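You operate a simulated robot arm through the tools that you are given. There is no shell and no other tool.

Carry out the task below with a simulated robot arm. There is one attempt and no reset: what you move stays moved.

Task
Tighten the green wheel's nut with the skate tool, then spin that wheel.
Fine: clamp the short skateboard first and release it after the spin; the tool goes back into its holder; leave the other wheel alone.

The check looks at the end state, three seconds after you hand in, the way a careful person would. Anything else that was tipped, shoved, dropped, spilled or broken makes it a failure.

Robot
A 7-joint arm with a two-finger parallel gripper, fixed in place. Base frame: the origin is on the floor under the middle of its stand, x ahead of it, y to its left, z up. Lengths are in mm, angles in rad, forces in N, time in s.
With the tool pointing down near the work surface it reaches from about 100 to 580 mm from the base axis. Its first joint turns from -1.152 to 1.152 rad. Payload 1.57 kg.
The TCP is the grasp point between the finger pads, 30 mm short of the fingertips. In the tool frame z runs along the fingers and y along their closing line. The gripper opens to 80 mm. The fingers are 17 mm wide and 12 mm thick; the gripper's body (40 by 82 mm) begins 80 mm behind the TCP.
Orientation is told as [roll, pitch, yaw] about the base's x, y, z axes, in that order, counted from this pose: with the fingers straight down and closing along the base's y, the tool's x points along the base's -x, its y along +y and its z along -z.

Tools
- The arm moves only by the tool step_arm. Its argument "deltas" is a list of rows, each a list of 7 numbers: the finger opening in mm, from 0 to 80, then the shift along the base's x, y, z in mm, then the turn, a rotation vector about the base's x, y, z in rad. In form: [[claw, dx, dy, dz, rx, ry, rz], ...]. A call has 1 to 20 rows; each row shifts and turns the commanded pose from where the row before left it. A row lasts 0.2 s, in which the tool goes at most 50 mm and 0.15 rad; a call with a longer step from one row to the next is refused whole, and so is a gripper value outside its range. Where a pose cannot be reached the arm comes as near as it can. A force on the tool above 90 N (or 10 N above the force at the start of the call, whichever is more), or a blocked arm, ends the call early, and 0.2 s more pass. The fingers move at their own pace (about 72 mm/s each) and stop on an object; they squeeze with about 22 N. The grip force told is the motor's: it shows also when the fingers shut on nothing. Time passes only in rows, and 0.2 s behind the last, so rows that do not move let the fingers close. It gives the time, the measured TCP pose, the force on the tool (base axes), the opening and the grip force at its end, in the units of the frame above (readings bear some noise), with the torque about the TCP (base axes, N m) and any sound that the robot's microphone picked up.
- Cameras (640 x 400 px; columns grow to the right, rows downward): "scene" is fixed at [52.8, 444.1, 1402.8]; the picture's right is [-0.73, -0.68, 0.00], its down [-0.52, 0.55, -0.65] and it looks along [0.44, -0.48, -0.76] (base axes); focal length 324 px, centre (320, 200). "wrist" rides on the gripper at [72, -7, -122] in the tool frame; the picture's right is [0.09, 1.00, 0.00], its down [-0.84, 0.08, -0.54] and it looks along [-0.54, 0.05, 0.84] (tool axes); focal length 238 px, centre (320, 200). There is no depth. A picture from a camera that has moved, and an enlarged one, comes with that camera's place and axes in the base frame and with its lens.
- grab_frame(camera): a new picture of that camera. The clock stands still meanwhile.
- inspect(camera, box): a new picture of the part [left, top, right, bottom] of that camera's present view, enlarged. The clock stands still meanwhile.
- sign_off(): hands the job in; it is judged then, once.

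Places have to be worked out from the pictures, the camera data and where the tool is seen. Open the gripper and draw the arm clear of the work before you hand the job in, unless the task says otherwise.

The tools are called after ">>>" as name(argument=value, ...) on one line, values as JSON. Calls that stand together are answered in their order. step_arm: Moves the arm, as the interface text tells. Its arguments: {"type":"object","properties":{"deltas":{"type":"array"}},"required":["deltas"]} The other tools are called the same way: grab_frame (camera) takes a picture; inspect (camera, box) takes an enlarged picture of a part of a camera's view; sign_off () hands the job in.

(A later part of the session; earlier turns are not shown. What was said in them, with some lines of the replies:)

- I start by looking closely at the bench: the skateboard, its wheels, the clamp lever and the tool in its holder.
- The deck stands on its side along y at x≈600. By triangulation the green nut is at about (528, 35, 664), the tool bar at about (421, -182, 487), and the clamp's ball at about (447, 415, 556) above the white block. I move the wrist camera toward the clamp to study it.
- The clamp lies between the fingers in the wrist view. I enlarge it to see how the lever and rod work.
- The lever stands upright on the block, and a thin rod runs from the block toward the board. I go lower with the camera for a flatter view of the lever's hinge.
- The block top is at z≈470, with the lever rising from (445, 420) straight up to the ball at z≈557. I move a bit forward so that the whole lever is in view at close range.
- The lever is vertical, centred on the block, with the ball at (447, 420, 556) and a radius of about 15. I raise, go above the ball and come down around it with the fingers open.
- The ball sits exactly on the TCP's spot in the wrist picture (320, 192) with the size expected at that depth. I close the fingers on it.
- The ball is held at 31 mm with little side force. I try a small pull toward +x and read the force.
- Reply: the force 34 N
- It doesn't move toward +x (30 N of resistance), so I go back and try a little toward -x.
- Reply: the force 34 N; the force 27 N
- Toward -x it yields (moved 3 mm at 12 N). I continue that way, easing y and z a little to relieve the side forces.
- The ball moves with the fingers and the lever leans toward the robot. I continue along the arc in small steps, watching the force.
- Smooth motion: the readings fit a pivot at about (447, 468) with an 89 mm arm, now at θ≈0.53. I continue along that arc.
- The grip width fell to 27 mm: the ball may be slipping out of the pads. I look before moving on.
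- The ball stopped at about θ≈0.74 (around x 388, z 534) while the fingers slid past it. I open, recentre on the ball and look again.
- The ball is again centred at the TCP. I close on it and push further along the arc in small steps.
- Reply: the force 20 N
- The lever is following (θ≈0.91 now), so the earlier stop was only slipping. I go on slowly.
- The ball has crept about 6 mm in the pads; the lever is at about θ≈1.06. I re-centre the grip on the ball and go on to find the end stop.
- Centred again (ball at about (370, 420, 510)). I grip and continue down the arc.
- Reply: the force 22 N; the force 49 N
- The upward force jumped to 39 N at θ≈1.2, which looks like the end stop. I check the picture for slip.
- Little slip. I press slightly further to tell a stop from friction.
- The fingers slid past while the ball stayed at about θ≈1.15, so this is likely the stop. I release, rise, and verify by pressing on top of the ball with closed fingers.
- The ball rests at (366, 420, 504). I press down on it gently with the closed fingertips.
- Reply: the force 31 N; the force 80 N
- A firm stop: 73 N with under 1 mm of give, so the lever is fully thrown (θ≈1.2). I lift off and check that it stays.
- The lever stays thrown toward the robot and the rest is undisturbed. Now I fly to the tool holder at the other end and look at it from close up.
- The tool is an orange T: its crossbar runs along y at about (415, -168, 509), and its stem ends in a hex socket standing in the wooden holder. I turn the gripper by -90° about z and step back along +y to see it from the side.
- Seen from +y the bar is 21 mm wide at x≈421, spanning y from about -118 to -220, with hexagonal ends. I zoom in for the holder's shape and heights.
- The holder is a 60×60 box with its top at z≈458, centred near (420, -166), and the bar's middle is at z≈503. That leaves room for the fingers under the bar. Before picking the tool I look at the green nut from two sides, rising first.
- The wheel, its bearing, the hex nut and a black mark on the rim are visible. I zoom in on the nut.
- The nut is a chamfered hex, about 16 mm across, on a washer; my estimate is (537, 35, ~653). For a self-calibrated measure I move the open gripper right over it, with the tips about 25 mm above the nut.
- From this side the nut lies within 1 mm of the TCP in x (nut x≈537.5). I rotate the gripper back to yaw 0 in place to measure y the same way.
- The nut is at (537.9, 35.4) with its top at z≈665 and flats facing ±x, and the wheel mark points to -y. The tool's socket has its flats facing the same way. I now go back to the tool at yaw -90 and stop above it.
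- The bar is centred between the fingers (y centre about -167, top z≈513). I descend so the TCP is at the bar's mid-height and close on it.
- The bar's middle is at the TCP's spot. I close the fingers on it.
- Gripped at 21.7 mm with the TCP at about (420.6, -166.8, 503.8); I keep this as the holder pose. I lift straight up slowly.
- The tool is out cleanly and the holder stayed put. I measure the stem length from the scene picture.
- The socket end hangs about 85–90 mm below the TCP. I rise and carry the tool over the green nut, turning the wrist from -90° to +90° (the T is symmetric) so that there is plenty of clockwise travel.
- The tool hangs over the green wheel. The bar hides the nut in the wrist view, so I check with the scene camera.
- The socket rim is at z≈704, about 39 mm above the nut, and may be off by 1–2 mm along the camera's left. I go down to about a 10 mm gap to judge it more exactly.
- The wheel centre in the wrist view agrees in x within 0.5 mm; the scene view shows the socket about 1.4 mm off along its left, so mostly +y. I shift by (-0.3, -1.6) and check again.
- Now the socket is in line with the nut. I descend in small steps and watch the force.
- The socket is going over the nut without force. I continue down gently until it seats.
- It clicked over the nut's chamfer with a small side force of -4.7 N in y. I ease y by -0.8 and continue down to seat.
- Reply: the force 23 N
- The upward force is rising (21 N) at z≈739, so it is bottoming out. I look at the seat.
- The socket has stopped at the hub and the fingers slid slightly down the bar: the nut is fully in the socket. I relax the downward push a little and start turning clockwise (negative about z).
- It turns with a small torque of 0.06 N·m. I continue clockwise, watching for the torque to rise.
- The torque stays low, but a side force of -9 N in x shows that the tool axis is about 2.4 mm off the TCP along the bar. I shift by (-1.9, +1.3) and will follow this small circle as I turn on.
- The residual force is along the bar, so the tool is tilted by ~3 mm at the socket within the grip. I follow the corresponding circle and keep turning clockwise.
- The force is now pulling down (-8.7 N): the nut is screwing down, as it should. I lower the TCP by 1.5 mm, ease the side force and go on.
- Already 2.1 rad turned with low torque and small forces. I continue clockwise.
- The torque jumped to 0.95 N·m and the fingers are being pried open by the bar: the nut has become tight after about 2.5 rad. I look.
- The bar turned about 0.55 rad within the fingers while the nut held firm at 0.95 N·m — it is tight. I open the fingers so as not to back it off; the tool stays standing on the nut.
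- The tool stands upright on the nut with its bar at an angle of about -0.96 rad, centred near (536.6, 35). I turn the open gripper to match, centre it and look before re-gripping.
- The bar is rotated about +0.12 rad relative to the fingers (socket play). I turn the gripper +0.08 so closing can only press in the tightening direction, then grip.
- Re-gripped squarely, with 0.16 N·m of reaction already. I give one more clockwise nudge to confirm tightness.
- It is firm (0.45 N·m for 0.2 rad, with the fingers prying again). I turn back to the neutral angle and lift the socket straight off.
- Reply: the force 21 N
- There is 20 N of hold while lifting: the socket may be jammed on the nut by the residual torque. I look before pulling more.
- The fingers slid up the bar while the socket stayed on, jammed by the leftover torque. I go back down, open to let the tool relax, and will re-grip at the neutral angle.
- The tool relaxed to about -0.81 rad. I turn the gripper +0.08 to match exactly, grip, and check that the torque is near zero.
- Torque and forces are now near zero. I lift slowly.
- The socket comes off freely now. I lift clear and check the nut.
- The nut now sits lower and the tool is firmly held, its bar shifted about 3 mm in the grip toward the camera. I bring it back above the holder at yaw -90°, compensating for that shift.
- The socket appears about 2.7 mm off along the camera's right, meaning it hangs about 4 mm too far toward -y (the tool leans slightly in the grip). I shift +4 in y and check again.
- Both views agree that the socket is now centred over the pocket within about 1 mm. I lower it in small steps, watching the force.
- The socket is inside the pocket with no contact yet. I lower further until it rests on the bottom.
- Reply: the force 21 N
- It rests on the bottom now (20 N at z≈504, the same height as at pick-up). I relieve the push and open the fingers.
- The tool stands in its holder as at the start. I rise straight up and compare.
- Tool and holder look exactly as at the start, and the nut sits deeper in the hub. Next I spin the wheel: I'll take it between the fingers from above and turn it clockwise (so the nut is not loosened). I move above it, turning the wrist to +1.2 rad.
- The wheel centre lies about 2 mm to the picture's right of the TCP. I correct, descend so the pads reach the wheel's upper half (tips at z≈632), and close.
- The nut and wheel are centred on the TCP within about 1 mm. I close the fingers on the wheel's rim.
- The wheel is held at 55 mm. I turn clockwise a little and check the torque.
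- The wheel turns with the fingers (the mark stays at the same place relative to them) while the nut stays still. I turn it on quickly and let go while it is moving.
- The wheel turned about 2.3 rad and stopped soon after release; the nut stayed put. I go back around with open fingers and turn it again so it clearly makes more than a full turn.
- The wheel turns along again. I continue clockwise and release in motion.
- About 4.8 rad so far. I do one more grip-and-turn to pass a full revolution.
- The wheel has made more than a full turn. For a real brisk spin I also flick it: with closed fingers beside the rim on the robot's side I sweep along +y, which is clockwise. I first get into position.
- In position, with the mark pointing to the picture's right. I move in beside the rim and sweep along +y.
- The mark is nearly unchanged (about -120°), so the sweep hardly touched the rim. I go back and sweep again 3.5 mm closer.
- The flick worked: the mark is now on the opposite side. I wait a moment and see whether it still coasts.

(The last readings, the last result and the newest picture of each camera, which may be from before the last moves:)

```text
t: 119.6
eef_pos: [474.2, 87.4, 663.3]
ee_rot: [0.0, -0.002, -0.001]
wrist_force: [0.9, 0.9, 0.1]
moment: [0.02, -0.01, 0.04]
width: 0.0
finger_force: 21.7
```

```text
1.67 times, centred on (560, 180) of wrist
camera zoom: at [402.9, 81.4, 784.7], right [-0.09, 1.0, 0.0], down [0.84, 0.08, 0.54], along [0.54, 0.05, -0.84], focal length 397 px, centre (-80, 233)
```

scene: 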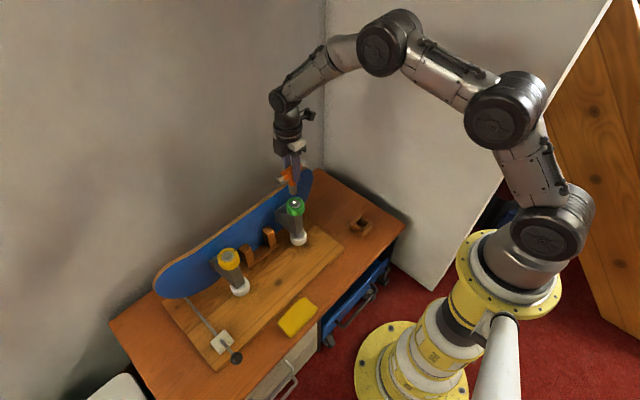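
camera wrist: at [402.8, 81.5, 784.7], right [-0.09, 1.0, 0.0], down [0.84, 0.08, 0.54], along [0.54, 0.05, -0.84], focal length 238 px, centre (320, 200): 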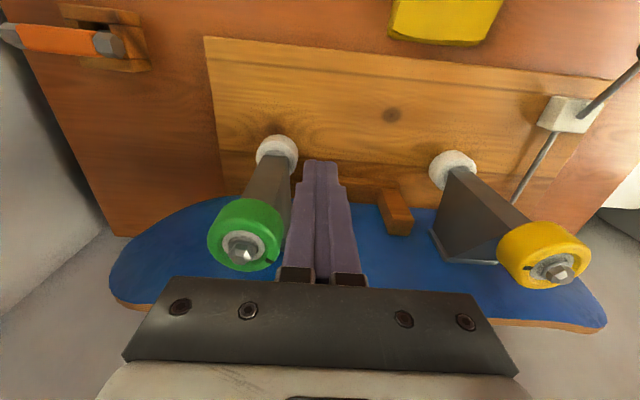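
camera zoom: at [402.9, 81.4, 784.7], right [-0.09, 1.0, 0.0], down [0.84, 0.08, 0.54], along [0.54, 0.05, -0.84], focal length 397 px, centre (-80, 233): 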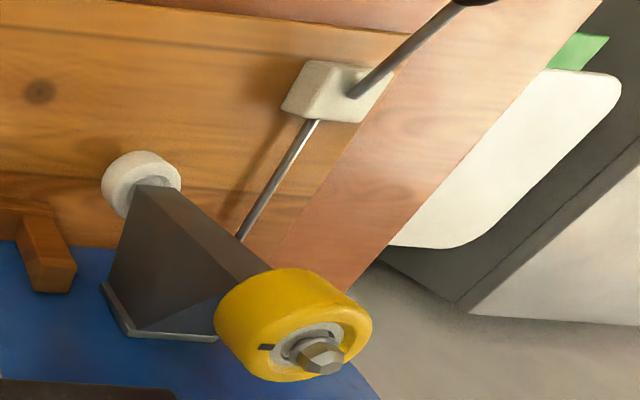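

The wheel was flicked around by about half a turn more and stopped; the yellow wheel is untouched. Now I release the clamp: I go above the lever's ball with open fingers.

>>> step_arm(deltas=[[0, -20, 0, 20, 0, 0, 0], [0, -20, 20, 10, 0, 0, 0], [0, -15, 42, 0, 0, 0, 0], [0, -15, 42, 0, 0, 0, 0], [0, -15, 42, 0, 0, 0, 0], [0, -15, 42, 0, 0, 0, 0], [0, -10, 42, 0, 0, 0, 0], [40, 0, 42, 0, 0, 0, 0], [80, 0, 42, 0, 0, 0, 0], [80, 0, 18, -30, 0, 0, 0], [80, 0, 0, -40, 0, 0, 0], [80, 0, 0, 0, 0, 0, 0]])

>>> grab_frame(camera="wrist")

>>> inspect(camera="wrist", box=[240, 80, 400, 240])

```text
t: 122.2
eef_pos: [365.6, 418.8, 622.8]
ee_rot: [0.0, -0.001, -0.002]
wrist_force: [-0.1, 0.8, -0.3]
moment: [0.0, 0.03, 0.01]
width: 79.7
finger_force: 0.1
```

```text
taken
camera wrist: at [293.0, 413.7, 745.4], right [-0.09, 1.0, 0.0], down [0.84, 0.08, 0.54], along [0.54, 0.05, -0.84], focal length 238 px, centre (320, 200)
```

wrist: 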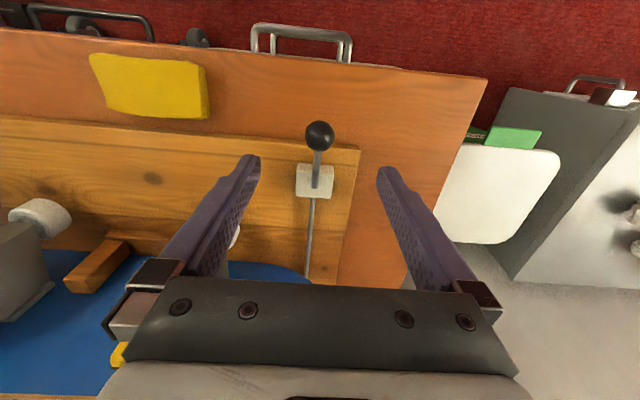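

```text
2.50 times, centred on (320, 160) of wrist
camera zoom: at [293.0, 413.7, 745.4], right [-0.09, 1.0, 0.0], down [0.84, 0.08, 0.54], along [0.54, 0.05, -0.84], focal length 596 px, centre (320, 300)
```

zoom: 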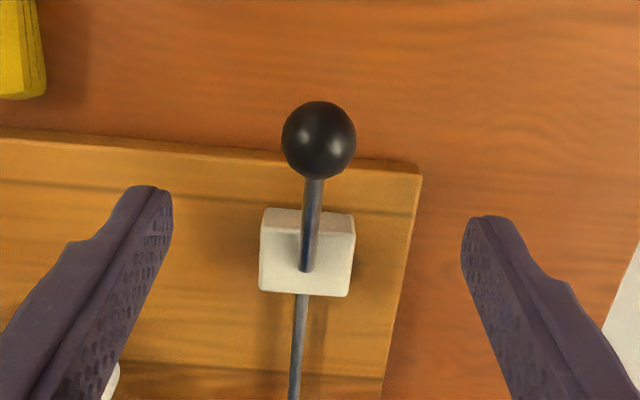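

The ball is at about (368, 420, 503). I descend around it and close.

>>> step_arm(deltas=[[80, 1, 1, -40, 0, 0, 0], [80, 1, 0, -40, 0, 0, 0], [80, 0, 0, -30, 0, 0, 0], [80, 0, 0, -9, 0, 0, 0], [80, 0, 0, 0, 0, 0, 0]])

>>> inspect(camera="wrist", box=[240, 80, 400, 280])

```text
t: 123.4
eef_pos: [367.2, 419.9, 502.4]
ee_rot: [0.0, 0.0, -0.002]
wrist_force: [0.3, -0.2, 0.1]
moment: [0.02, -0.04, -0.05]
width: 80.1
finger_force: 0.2
```

```text
2.00 times, centred on (320, 180) of wrist
camera zoom: at [295.2, 414.0, 624.9], right [-0.09, 1.0, 0.0], down [0.84, 0.08, 0.54], along [0.54, 0.05, -0.84], focal length 477 px, centre (320, 240)
```

zoom: 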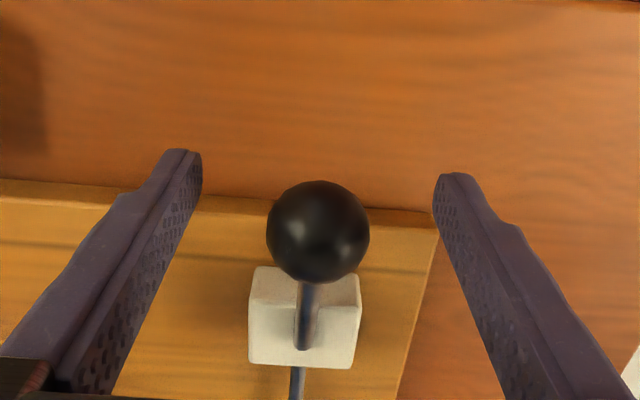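

The ball is centred within 2 mm. I fine-adjust, close, and begin to raise the lever along the arc.

>>> step_arm(deltas=[[80, 1.6, 0, 1, 0, 0, 0], [15, 0, 0, 0, 0, 0, 0], [15, 0, 0, 0, 0, 0, 0], [15, 0, 0, 0, 0, 0, 0], [15, 0, 0, 0, 0, 0, 0]])

>>> step_arm(deltas=[[15, 1.3, 0, 3.5, 0, 0, 0], [15, 1.5, 0, 3.5, 0, 0, 0]])

```text
t: 124.6
eef_pos: [369.5, 419.7, 505.0]
ee_rot: [0.0, 0.002, -0.002]
wrist_force: [0.3, -1.4, 0.5]
moment: [0.01, -0.04, 0.0]
width: 30.9
finger_force: 40.5
```

```text
t: 125.2
eef_pos: [370.1, 419.4, 510.6]
ee_rot: [0.001, 0.001, -0.003]
wrist_force: [4.2, 9.8, -17.9]
moment: [0.02, 1.01, -0.01]
width: 31.0
finger_force: 40.5
```

The lever follows (force about 18 N). I continue up the arc in small steps.

>>> step_arm(deltas=[[15, 1.7, 0, 4, 0, 0, 0], [15, 2, 0, 3.8, 0, 0, 0]])

>>> step_arm(deltas=[[15, 2.6, 0, 3.5, 0, 0, 0], [15, 2.8, 0, 3.4, 0, 0, 0]])

>>> inspect(camera="wrist", box=[240, 80, 400, 280])

```text
t: 125.8
eef_pos: [374.3, 420.5, 519.8]
ee_rot: [-0.003, 0.002, 0.001]
wrist_force: [-1.4, 11.3, -16.5]
moment: [0.05, 1.12, 0.07]
width: 31.0
finger_force: 39.9
```

```text
t: 126.4
eef_pos: [378.7, 420.1, 526.0]
ee_rot: [-0.002, 0.004, -0.001]
wrist_force: [-11.2, 11.7, -9.7]
moment: [0.07, 1.21, 0.03]
width: 31.0
finger_force: 39.6
```

```text
2.00 times, centred on (320, 180) of wrist
camera zoom: at [306.8, 414.0, 648.9], right [-0.09, 1.0, 0.0], down [0.84, 0.08, 0.54], along [0.54, 0.05, -0.84], focal length 477 px, centre (320, 240)
```

zoom: 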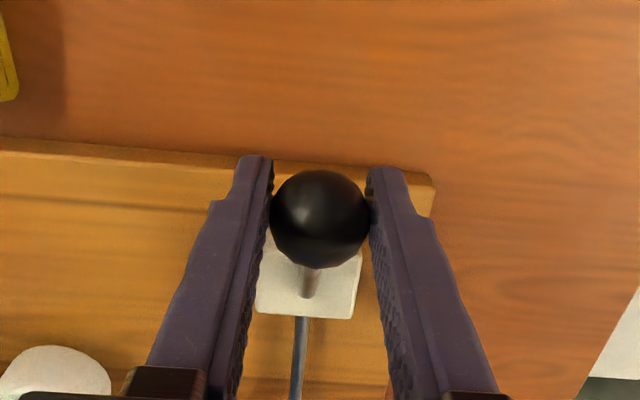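

The ball is well held; θ≈0.88. I continue.

>>> step_arm(deltas=[[15, 3, 0, 3.2, 0, 0, 0], [15, 3.1, 0, 3.1, 0, 0, 0], [15, 3.2, 0, 3, 0, 0, 0]])

>>> step_arm(deltas=[[15, 3.4, 0, 2.8, 0, 0, 0], [15, 3.6, 0, 2.5, 0, 0, 0], [15, 3.7, 0, 2.3, 0, 0, 0]])

>>> inspect(camera="wrist", box=[240, 80, 400, 280])

```text
t: 127.2
eef_pos: [388.0, 419.2, 536.2]
ee_rot: [-0.002, 0.002, 0.0]
wrist_force: [-19.1, 7.6, -0.5]
moment: [0.01, 1.16, 0.0]
width: 31.2
finger_force: 40.0
```

```text
t: 128.0
eef_pos: [400.0, 419.4, 543.6]
ee_rot: [-0.001, -0.002, -0.002]
wrist_force: [-17.0, 5.7, -0.4]
moment: [0.02, 1.13, 0.0]
width: 31.1
finger_force: 40.3
```

```text
2.00 times, centred on (320, 180) of wrist
camera zoom: at [328.1, 413.8, 665.8], right [-0.09, 1.0, 0.0], down [0.84, 0.08, 0.54], along [0.54, 0.05, -0.84], focal length 477 px, centre (320, 240)
```

zoom: 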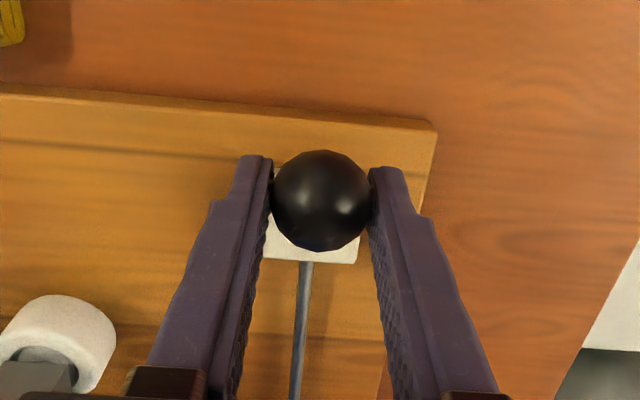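

The ball has crept about 6 mm in the pads (θ≈0.6). I re-centre the grip before continuing.

>>> step_arm(deltas=[[50, 0, 0, 0, 0, 0, 0], [50, 0, 0, 0, 0, 0, 0], [50, -6, 0, -3.5, 0, 0, 0], [15, 0, 0, 0, 0, 0, 0], [15, 0, 0, 0, 0, 0, 0], [15, 0, 0, 0, 0, 0, 0]])

>>> inspect(camera="wrist", box=[240, 80, 400, 280])

```text
t: 129.4
eef_pos: [393.5, 419.5, 540.4]
ee_rot: [0.002, -0.002, -0.002]
wrist_force: [4.5, 3.2, -5.2]
moment: [0.04, -0.08, -0.03]
width: 31.2
finger_force: 39.7
```

```text
2.00 times, centred on (320, 180) of wrist
camera zoom: at [322.6, 413.7, 662.2], right [-0.09, 1.0, 0.0], down [0.84, 0.08, 0.54], along [0.54, 0.05, -0.84], focal length 477 px, centre (320, 240)
```

zoom: 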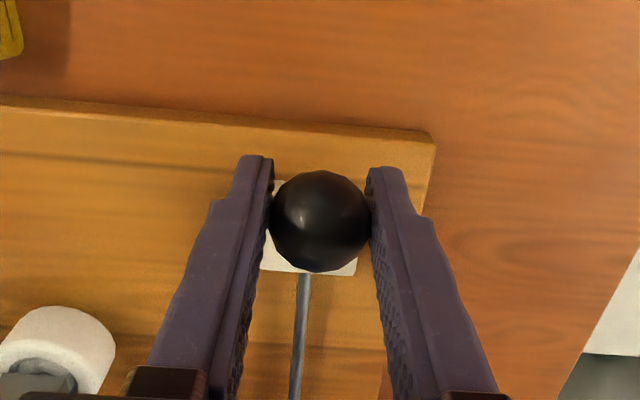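

Re-centred at θ≈0.63. I go on toward upright.

>>> step_arm(deltas=[[15, 3.5, 0, 2.2, 0, 0, 0], [15, 3.5, 0, 2.2, 0, 0, 0], [15, 3.9, 0, 2, 0, 0, 0], [15, 3.9, 0, 2, 0, 0, 0]])

>>> step_arm(deltas=[[15, 4.1, 0, 1.6, 0, 0, 0], [15, 4.1, 0, 1.5, 0, 0, 0], [15, 4.2, 0, 1.3, 0, 0, 0]])

>>> inspect(camera="wrist", box=[240, 80, 400, 280])

```text
t: 130.4
eef_pos: [408.4, 419.8, 548.5]
ee_rot: [-0.001, 0.004, 0.0]
wrist_force: [-16.9, 10.4, 1.0]
moment: [0.02, 1.11, 0.04]
width: 30.9
finger_force: 40.0
```

```text
t: 131.2
eef_pos: [421.4, 420.1, 554.2]
ee_rot: [0.001, -0.001, -0.003]
wrist_force: [-16.3, 7.2, 3.3]
moment: [0.01, 1.1, 0.01]
width: 31.3
finger_force: 40.4
```

```text
2.00 times, centred on (320, 180) of wrist
camera zoom: at [349.6, 413.8, 675.2], right [-0.09, 1.0, 0.0], down [0.84, 0.08, 0.54], along [0.54, 0.05, -0.84], focal length 477 px, centre (320, 240)
```

zoom: 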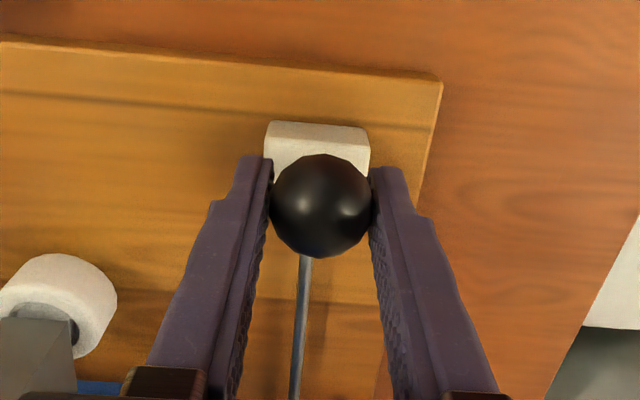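

>>> step_arm(deltas=[[50, 0, 0, 0, 0, 0, 0], [50, 0, 0, 0, 0, 0, 0], [50, -5, 0, -2, 0, 0, 0], [15, 0, 0, 0, 0, 0, 0], [15, 0, 0, 0, 0, 0, 0], [15, 0, 0, 0, 0, 0, 0]])

>>> step_arm(deltas=[[15, 4.2, 0, 1, 0, 0, 0], [15, 4.3, 0, 1, 0, 0, 0], [15, 4.3, 0, 0.8, 0, 0, 0], [15, 4.3, 0, 0.7, 0, 0, 0]])

>>> step_arm(deltas=[[15, 4.3, 0, 0.4, 0, 0, 0], [15, 4.3, 0, 0.2, 0, 0, 0]])

>>> inspect(camera="wrist", box=[240, 80, 400, 280])

```text
t: 132.6
eef_pos: [417.3, 420.2, 550.8]
ee_rot: [0.003, -0.002, -0.001]
wrist_force: [3.7, 4.8, -6.7]
moment: [0.04, -0.07, 0.03]
width: 30.9
finger_force: 40.3
```

```text
t: 133.6
eef_pos: [434.7, 419.6, 553.6]
ee_rot: [0.0, 0.002, -0.002]
wrist_force: [-15.3, 8.0, 2.1]
moment: [0.0, 1.1, 0.04]
width: 31.3
finger_force: 40.1
```

```text
t: 134.2
eef_pos: [443.2, 419.7, 555.1]
ee_rot: [0.0, -0.001, -0.002]
wrist_force: [-14.9, 4.5, 5.4]
moment: [-0.03, 1.12, -0.04]
width: 31.0
finger_force: 40.1
```

```text
2.00 times, centred on (320, 180) of wrist
camera zoom: at [370.9, 413.9, 677.1], right [-0.09, 1.0, 0.0], down [0.84, 0.08, 0.54], along [0.54, 0.05, -0.84], focal length 477 px, centre (320, 240)
```

zoom: 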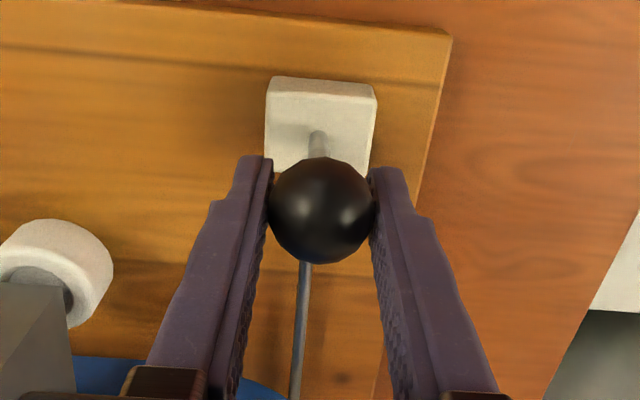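

Nearly upright (θ≈0.08). I push the last millimetres to the stop.

>>> step_arm(deltas=[[15, 4, 0, 0.2, 0, 0, 0], [15, 4, 0, 0, 0, 0, 0]])

>>> step_arm(deltas=[[15, 3, 0, 0, 0, 0, 0], [15, 0, 0, 0, 0, 0, 0]])

>>> inspect(camera="wrist", box=[240, 80, 400, 280])

```text
t: 134.8
eef_pos: [449.7, 420.2, 556.0]
ee_rot: [0.001, 0.0, -0.002]
wrist_force: [-12.4, 6.2, 2.0]
moment: [0.0, 1.13, 0.02]
width: 31.0
finger_force: 39.4
```

```text
t: 135.4
eef_pos: [452.1, 419.8, 554.3]
ee_rot: [0.002, 0.001, -0.002]
wrist_force: [-11.1, 10.7, -3.4]
moment: [-0.01, 0.96, 0.05]
width: 30.9
finger_force: 40.3
```

```text
2.00 times, centred on (320, 180) of wrist
camera zoom: at [380.5, 413.6, 677.3], right [-0.09, 1.0, 0.0], down [0.84, 0.08, 0.54], along [0.54, 0.05, -0.84], focal length 477 px, centre (320, 240)
```

zoom: 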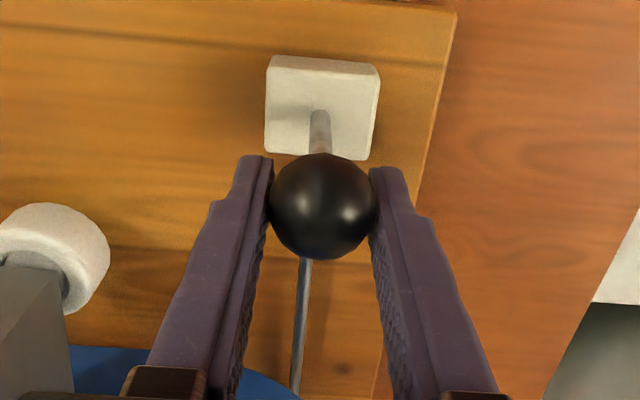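

The ball is back at x≈447. I re-centre the grip and push slightly to feel the upright stop as at the start.

>>> step_arm(deltas=[[50, 0, 0, 0, 0, 0, 0], [50, 0, 0, 0, 0, 0, 0], [50, -5, 0, 2, 0, 0, 0], [15, 0, 0, 0, 0, 0, 0], [15, 0, 0, 0, 0, 0, 0], [15, 0, 0, 0, 0, 0, 0]])

>>> step_arm(deltas=[[15, 2.5, 0, 0, 0, 0, 0], [15, 2.5, 0, 0, 0, 0, 0]])

>>> inspect(camera="wrist", box=[240, 80, 400, 280])

```text
t: 136.8
eef_pos: [448.3, 420.2, 557.2]
ee_rot: [0.001, 0.0, -0.002]
wrist_force: [3.4, 3.3, -4.9]
moment: [0.05, -0.3, -0.02]
width: 31.0
finger_force: 39.8
```

```text
t: 137.4
eef_pos: [450.7, 419.9, 556.4]
ee_rot: [0.0, 0.005, 0.002]
wrist_force: [-15.2, -1.3, 9.3]
moment: [-0.06, 1.13, 0.01]
width: 31.3
finger_force: 39.7
```

```text
2.00 times, centred on (320, 180) of wrist
camera zoom: at [379.8, 414.0, 679.4], right [-0.09, 1.0, 0.0], down [0.84, 0.08, 0.54], along [0.54, 0.05, -0.84], focal length 477 px, centre (320, 240)
```

zoom: 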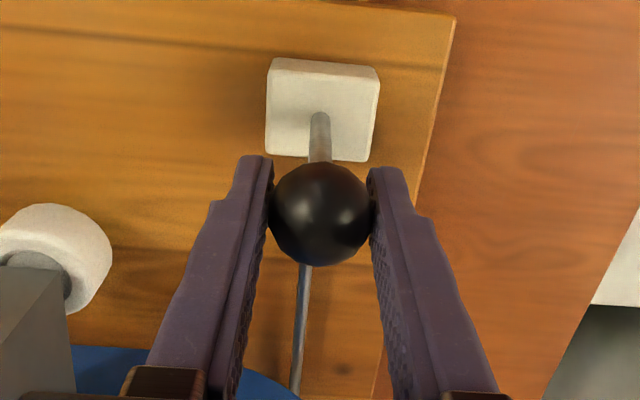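

>>> step_arm(deltas=[[15, 2, 0, 0, 0, 0, 0], [15, 2, 0, 0, 0, 0, 0]])

>>> inspect(camera="wrist", box=[240, 80, 400, 280])

```text
t: 138.0
eef_pos: [451.6, 420.0, 557.2]
ee_rot: [0.0, 0.005, -0.001]
wrist_force: [-24.7, 7.3, 3.9]
moment: [-0.16, 0.59, 0.06]
width: 31.2
finger_force: 39.7
out of reach, approached as far as the arm can: row 2
```

```text
2.00 times, centred on (320, 180) of wrist
camera zoom: at [380.2, 413.8, 679.5], right [-0.09, 1.0, 0.0], down [0.84, 0.08, 0.54], along [0.53, 0.05, -0.84], focal length 477 px, centre (320, 240)
```

zoom: 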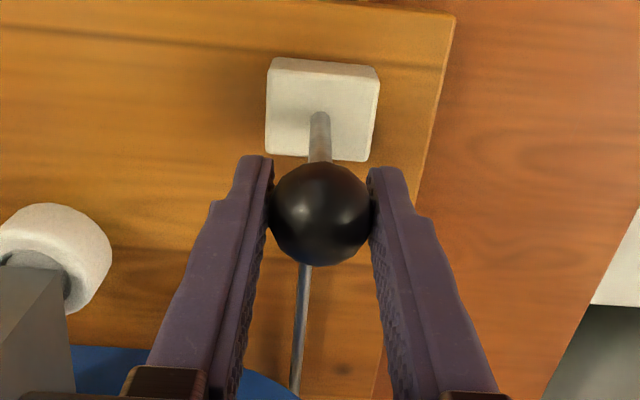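

Now 25 N without motion: the lever is at its upright stop, as at the start. I relax, open and rise straight up.

>>> step_arm(deltas=[[15, -5, 0, 0, 0, 0, 0], [50, 0, 0, 0, 0, 0, 0], [80, 0, 0, 0, 0, 0, 0], [80, 0, 0, 20, 0, 0, 0], [80, 0, 0, 40, 0, 0, 0], [80, 0, 0, 45, 0, 0, 0], [80, -30, -10, 30, 0, 0, 0], [80, -40, -20, 20, 0, 0, 0], [80, -40, -20, 10, 0, 0, 0]])

>>> grab_frame(camera="wrist")

>>> grab_frame(camera="scene")

```text
t: 140.0
eef_pos: [337.2, 370.0, 725.1]
ee_rot: [-0.002, 0.0, 0.0]
wrist_force: [0.3, 0.7, -0.4]
moment: [-0.02, 0.01, 0.03]
width: 79.9
finger_force: 0.0
```

```text
taken
camera wrist: at [266.0, 363.1, 846.1], right [-0.09, 1.0, 0.0], down [0.84, 0.08, 0.54], along [0.54, 0.05, -0.84], focal length 238 px, centre (320, 200)
```

wrist: 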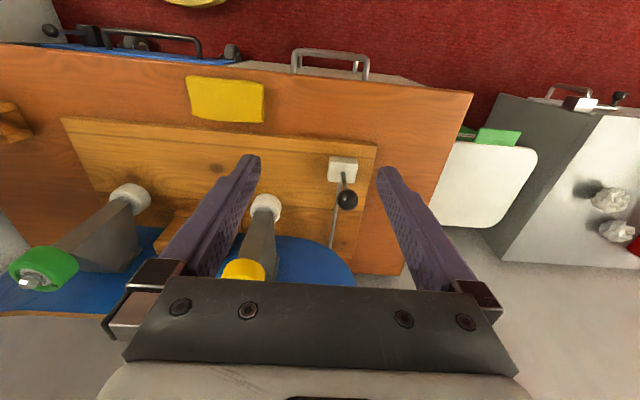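

```text
taken
```

scene: 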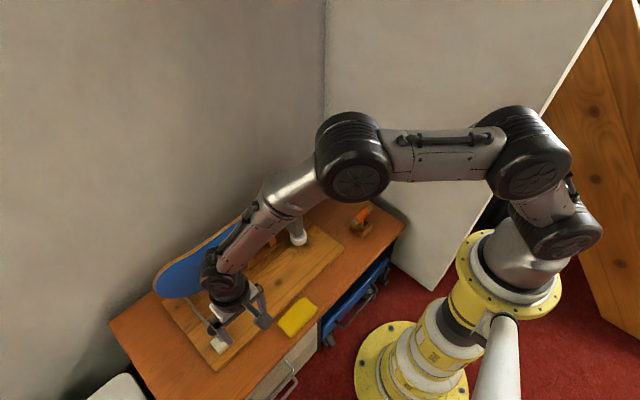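

The lever is upright and free. I draw the arm back to its starting pose and check the whole scene against the first pictures.

>>> step_arm(deltas=[[80, 0, 0, 30, 0, 0, 0], [80, 5, -34, 26, 0, 0, 0], [80, 5, -34, 26, 0, 0, 0], [80, 5, -34, 26, 0, 0, 0], [80, 5, -34, 26, 0, 0, 0], [80, 5, -34, 26, 0, 0, 0], [80, 5, -34, 26, 0, 0, 0], [80, 5, -34, 26, 0, 0, 0], [80, 5, -34, 26, 0, 0, 0], [80, 5, -34, 26, 0, 0, 0], [80, 5, -34, 0, 0, 0, 0], [80, 0, 0, 0, 0, 0, 0]])

>>> inspect(camera="scene", box=[140, 230, 340, 370])

>>> inspect(camera="scene", box=[240, 160, 400, 260])

>>> grab_frame(camera="wrist")

```text
t: 142.6
eef_pos: [388.9, 27.8, 987.6]
ee_rot: [0.0, 0.0, 0.001]
wrist_force: [0.1, 0.7, -0.4]
moment: [0.01, 0.01, 0.0]
width: 80.0
finger_force: 0.1
```

```text
2.86 times, centred on (240, 300) of scene
camera zoom: at [52.8, 444.1, 1402.8], right [-0.73, -0.68, 0.0], down [-0.52, 0.55, -0.65], along [0.44, -0.48, -0.76], focal length 925 px, centre (549, -86)
```

zoom: 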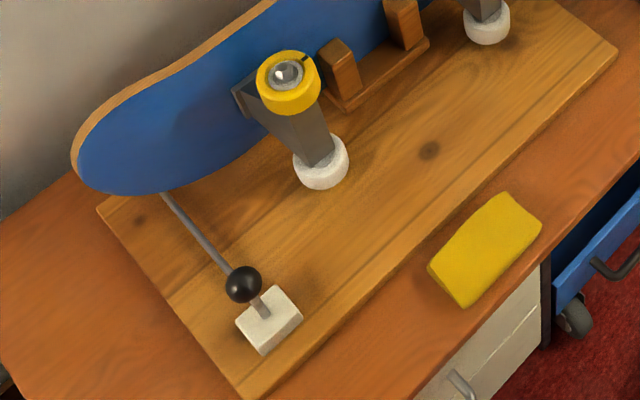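

```text
4.00 times, centred on (320, 210) of scene
camera zoom: at [52.8, 444.1, 1402.8], right [-0.73, -0.68, 0.0], down [-0.52, 0.55, -0.65], along [0.44, -0.48, -0.76], focal length 1295 px, centre (320, 160)
```

zoom: 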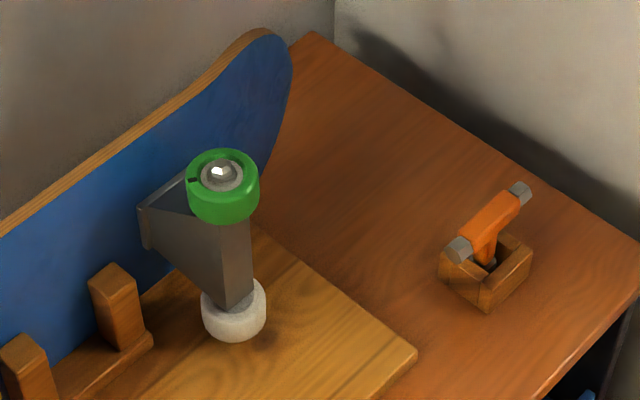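

```text
taken
camera wrist: at [317.6, 21.7, 1109.2], right [-0.09, 1.0, 0.0], down [0.84, 0.08, 0.54], along [0.54, 0.05, -0.84], focal length 238 px, centre (320, 200)
```

wrist: 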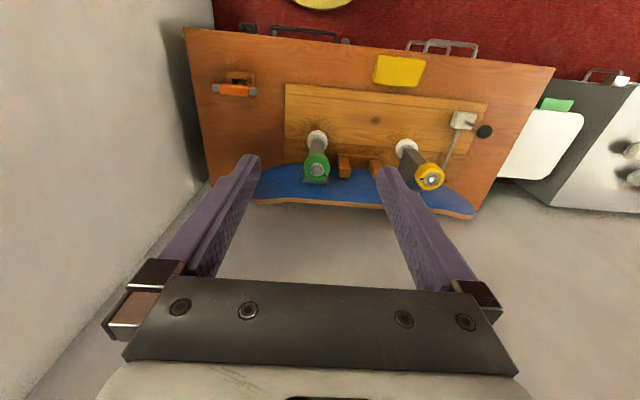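

Everything matches the first pictures: the lever is upright, the yellow wheel and sponge are untouched, and the tool stands in its holder. The green nut is tight, its wheel has been spun (its mark has moved), and the arm is clear with the gripper open. I hand in.

>>> sign_off()

```text
The job is handed in.
```

I tightened the green wheel's nut, spun that wheel, and handed the job in. I don't know the verdict, since the hand-in didn't return one.

- **Clamp:** I threw the lever to its end stop before touching the nut. After the spin I brought it back upright to its starting position.
- **Nut:** I turned it clockwise about 2.5 rad until it held firm at roughly 0.95 N·m. It now sits lower in the hub than before.
- **Spin:** I turned the wheel clockwise by hand for more than a full turn, then flicked it about another half turn. The nut stayed still when I checked it during the turning.
- **Tool:** It stands back in its holder and looks as it did at the start.
- **Everything else:** In the final pictures the yellow wheel, the sponge and the board match the first ones. The arm is back near its starting pose with the gripper open.

One thing went less smoothly. On the first try at lifting the tool off, the socket stuck on the nut and I pulled with about 20 N. I lowered it, re-gripped at a neutral angle, and it came off freely. The board looked shifted by a few pixels during that pull but was back in place once I released it.
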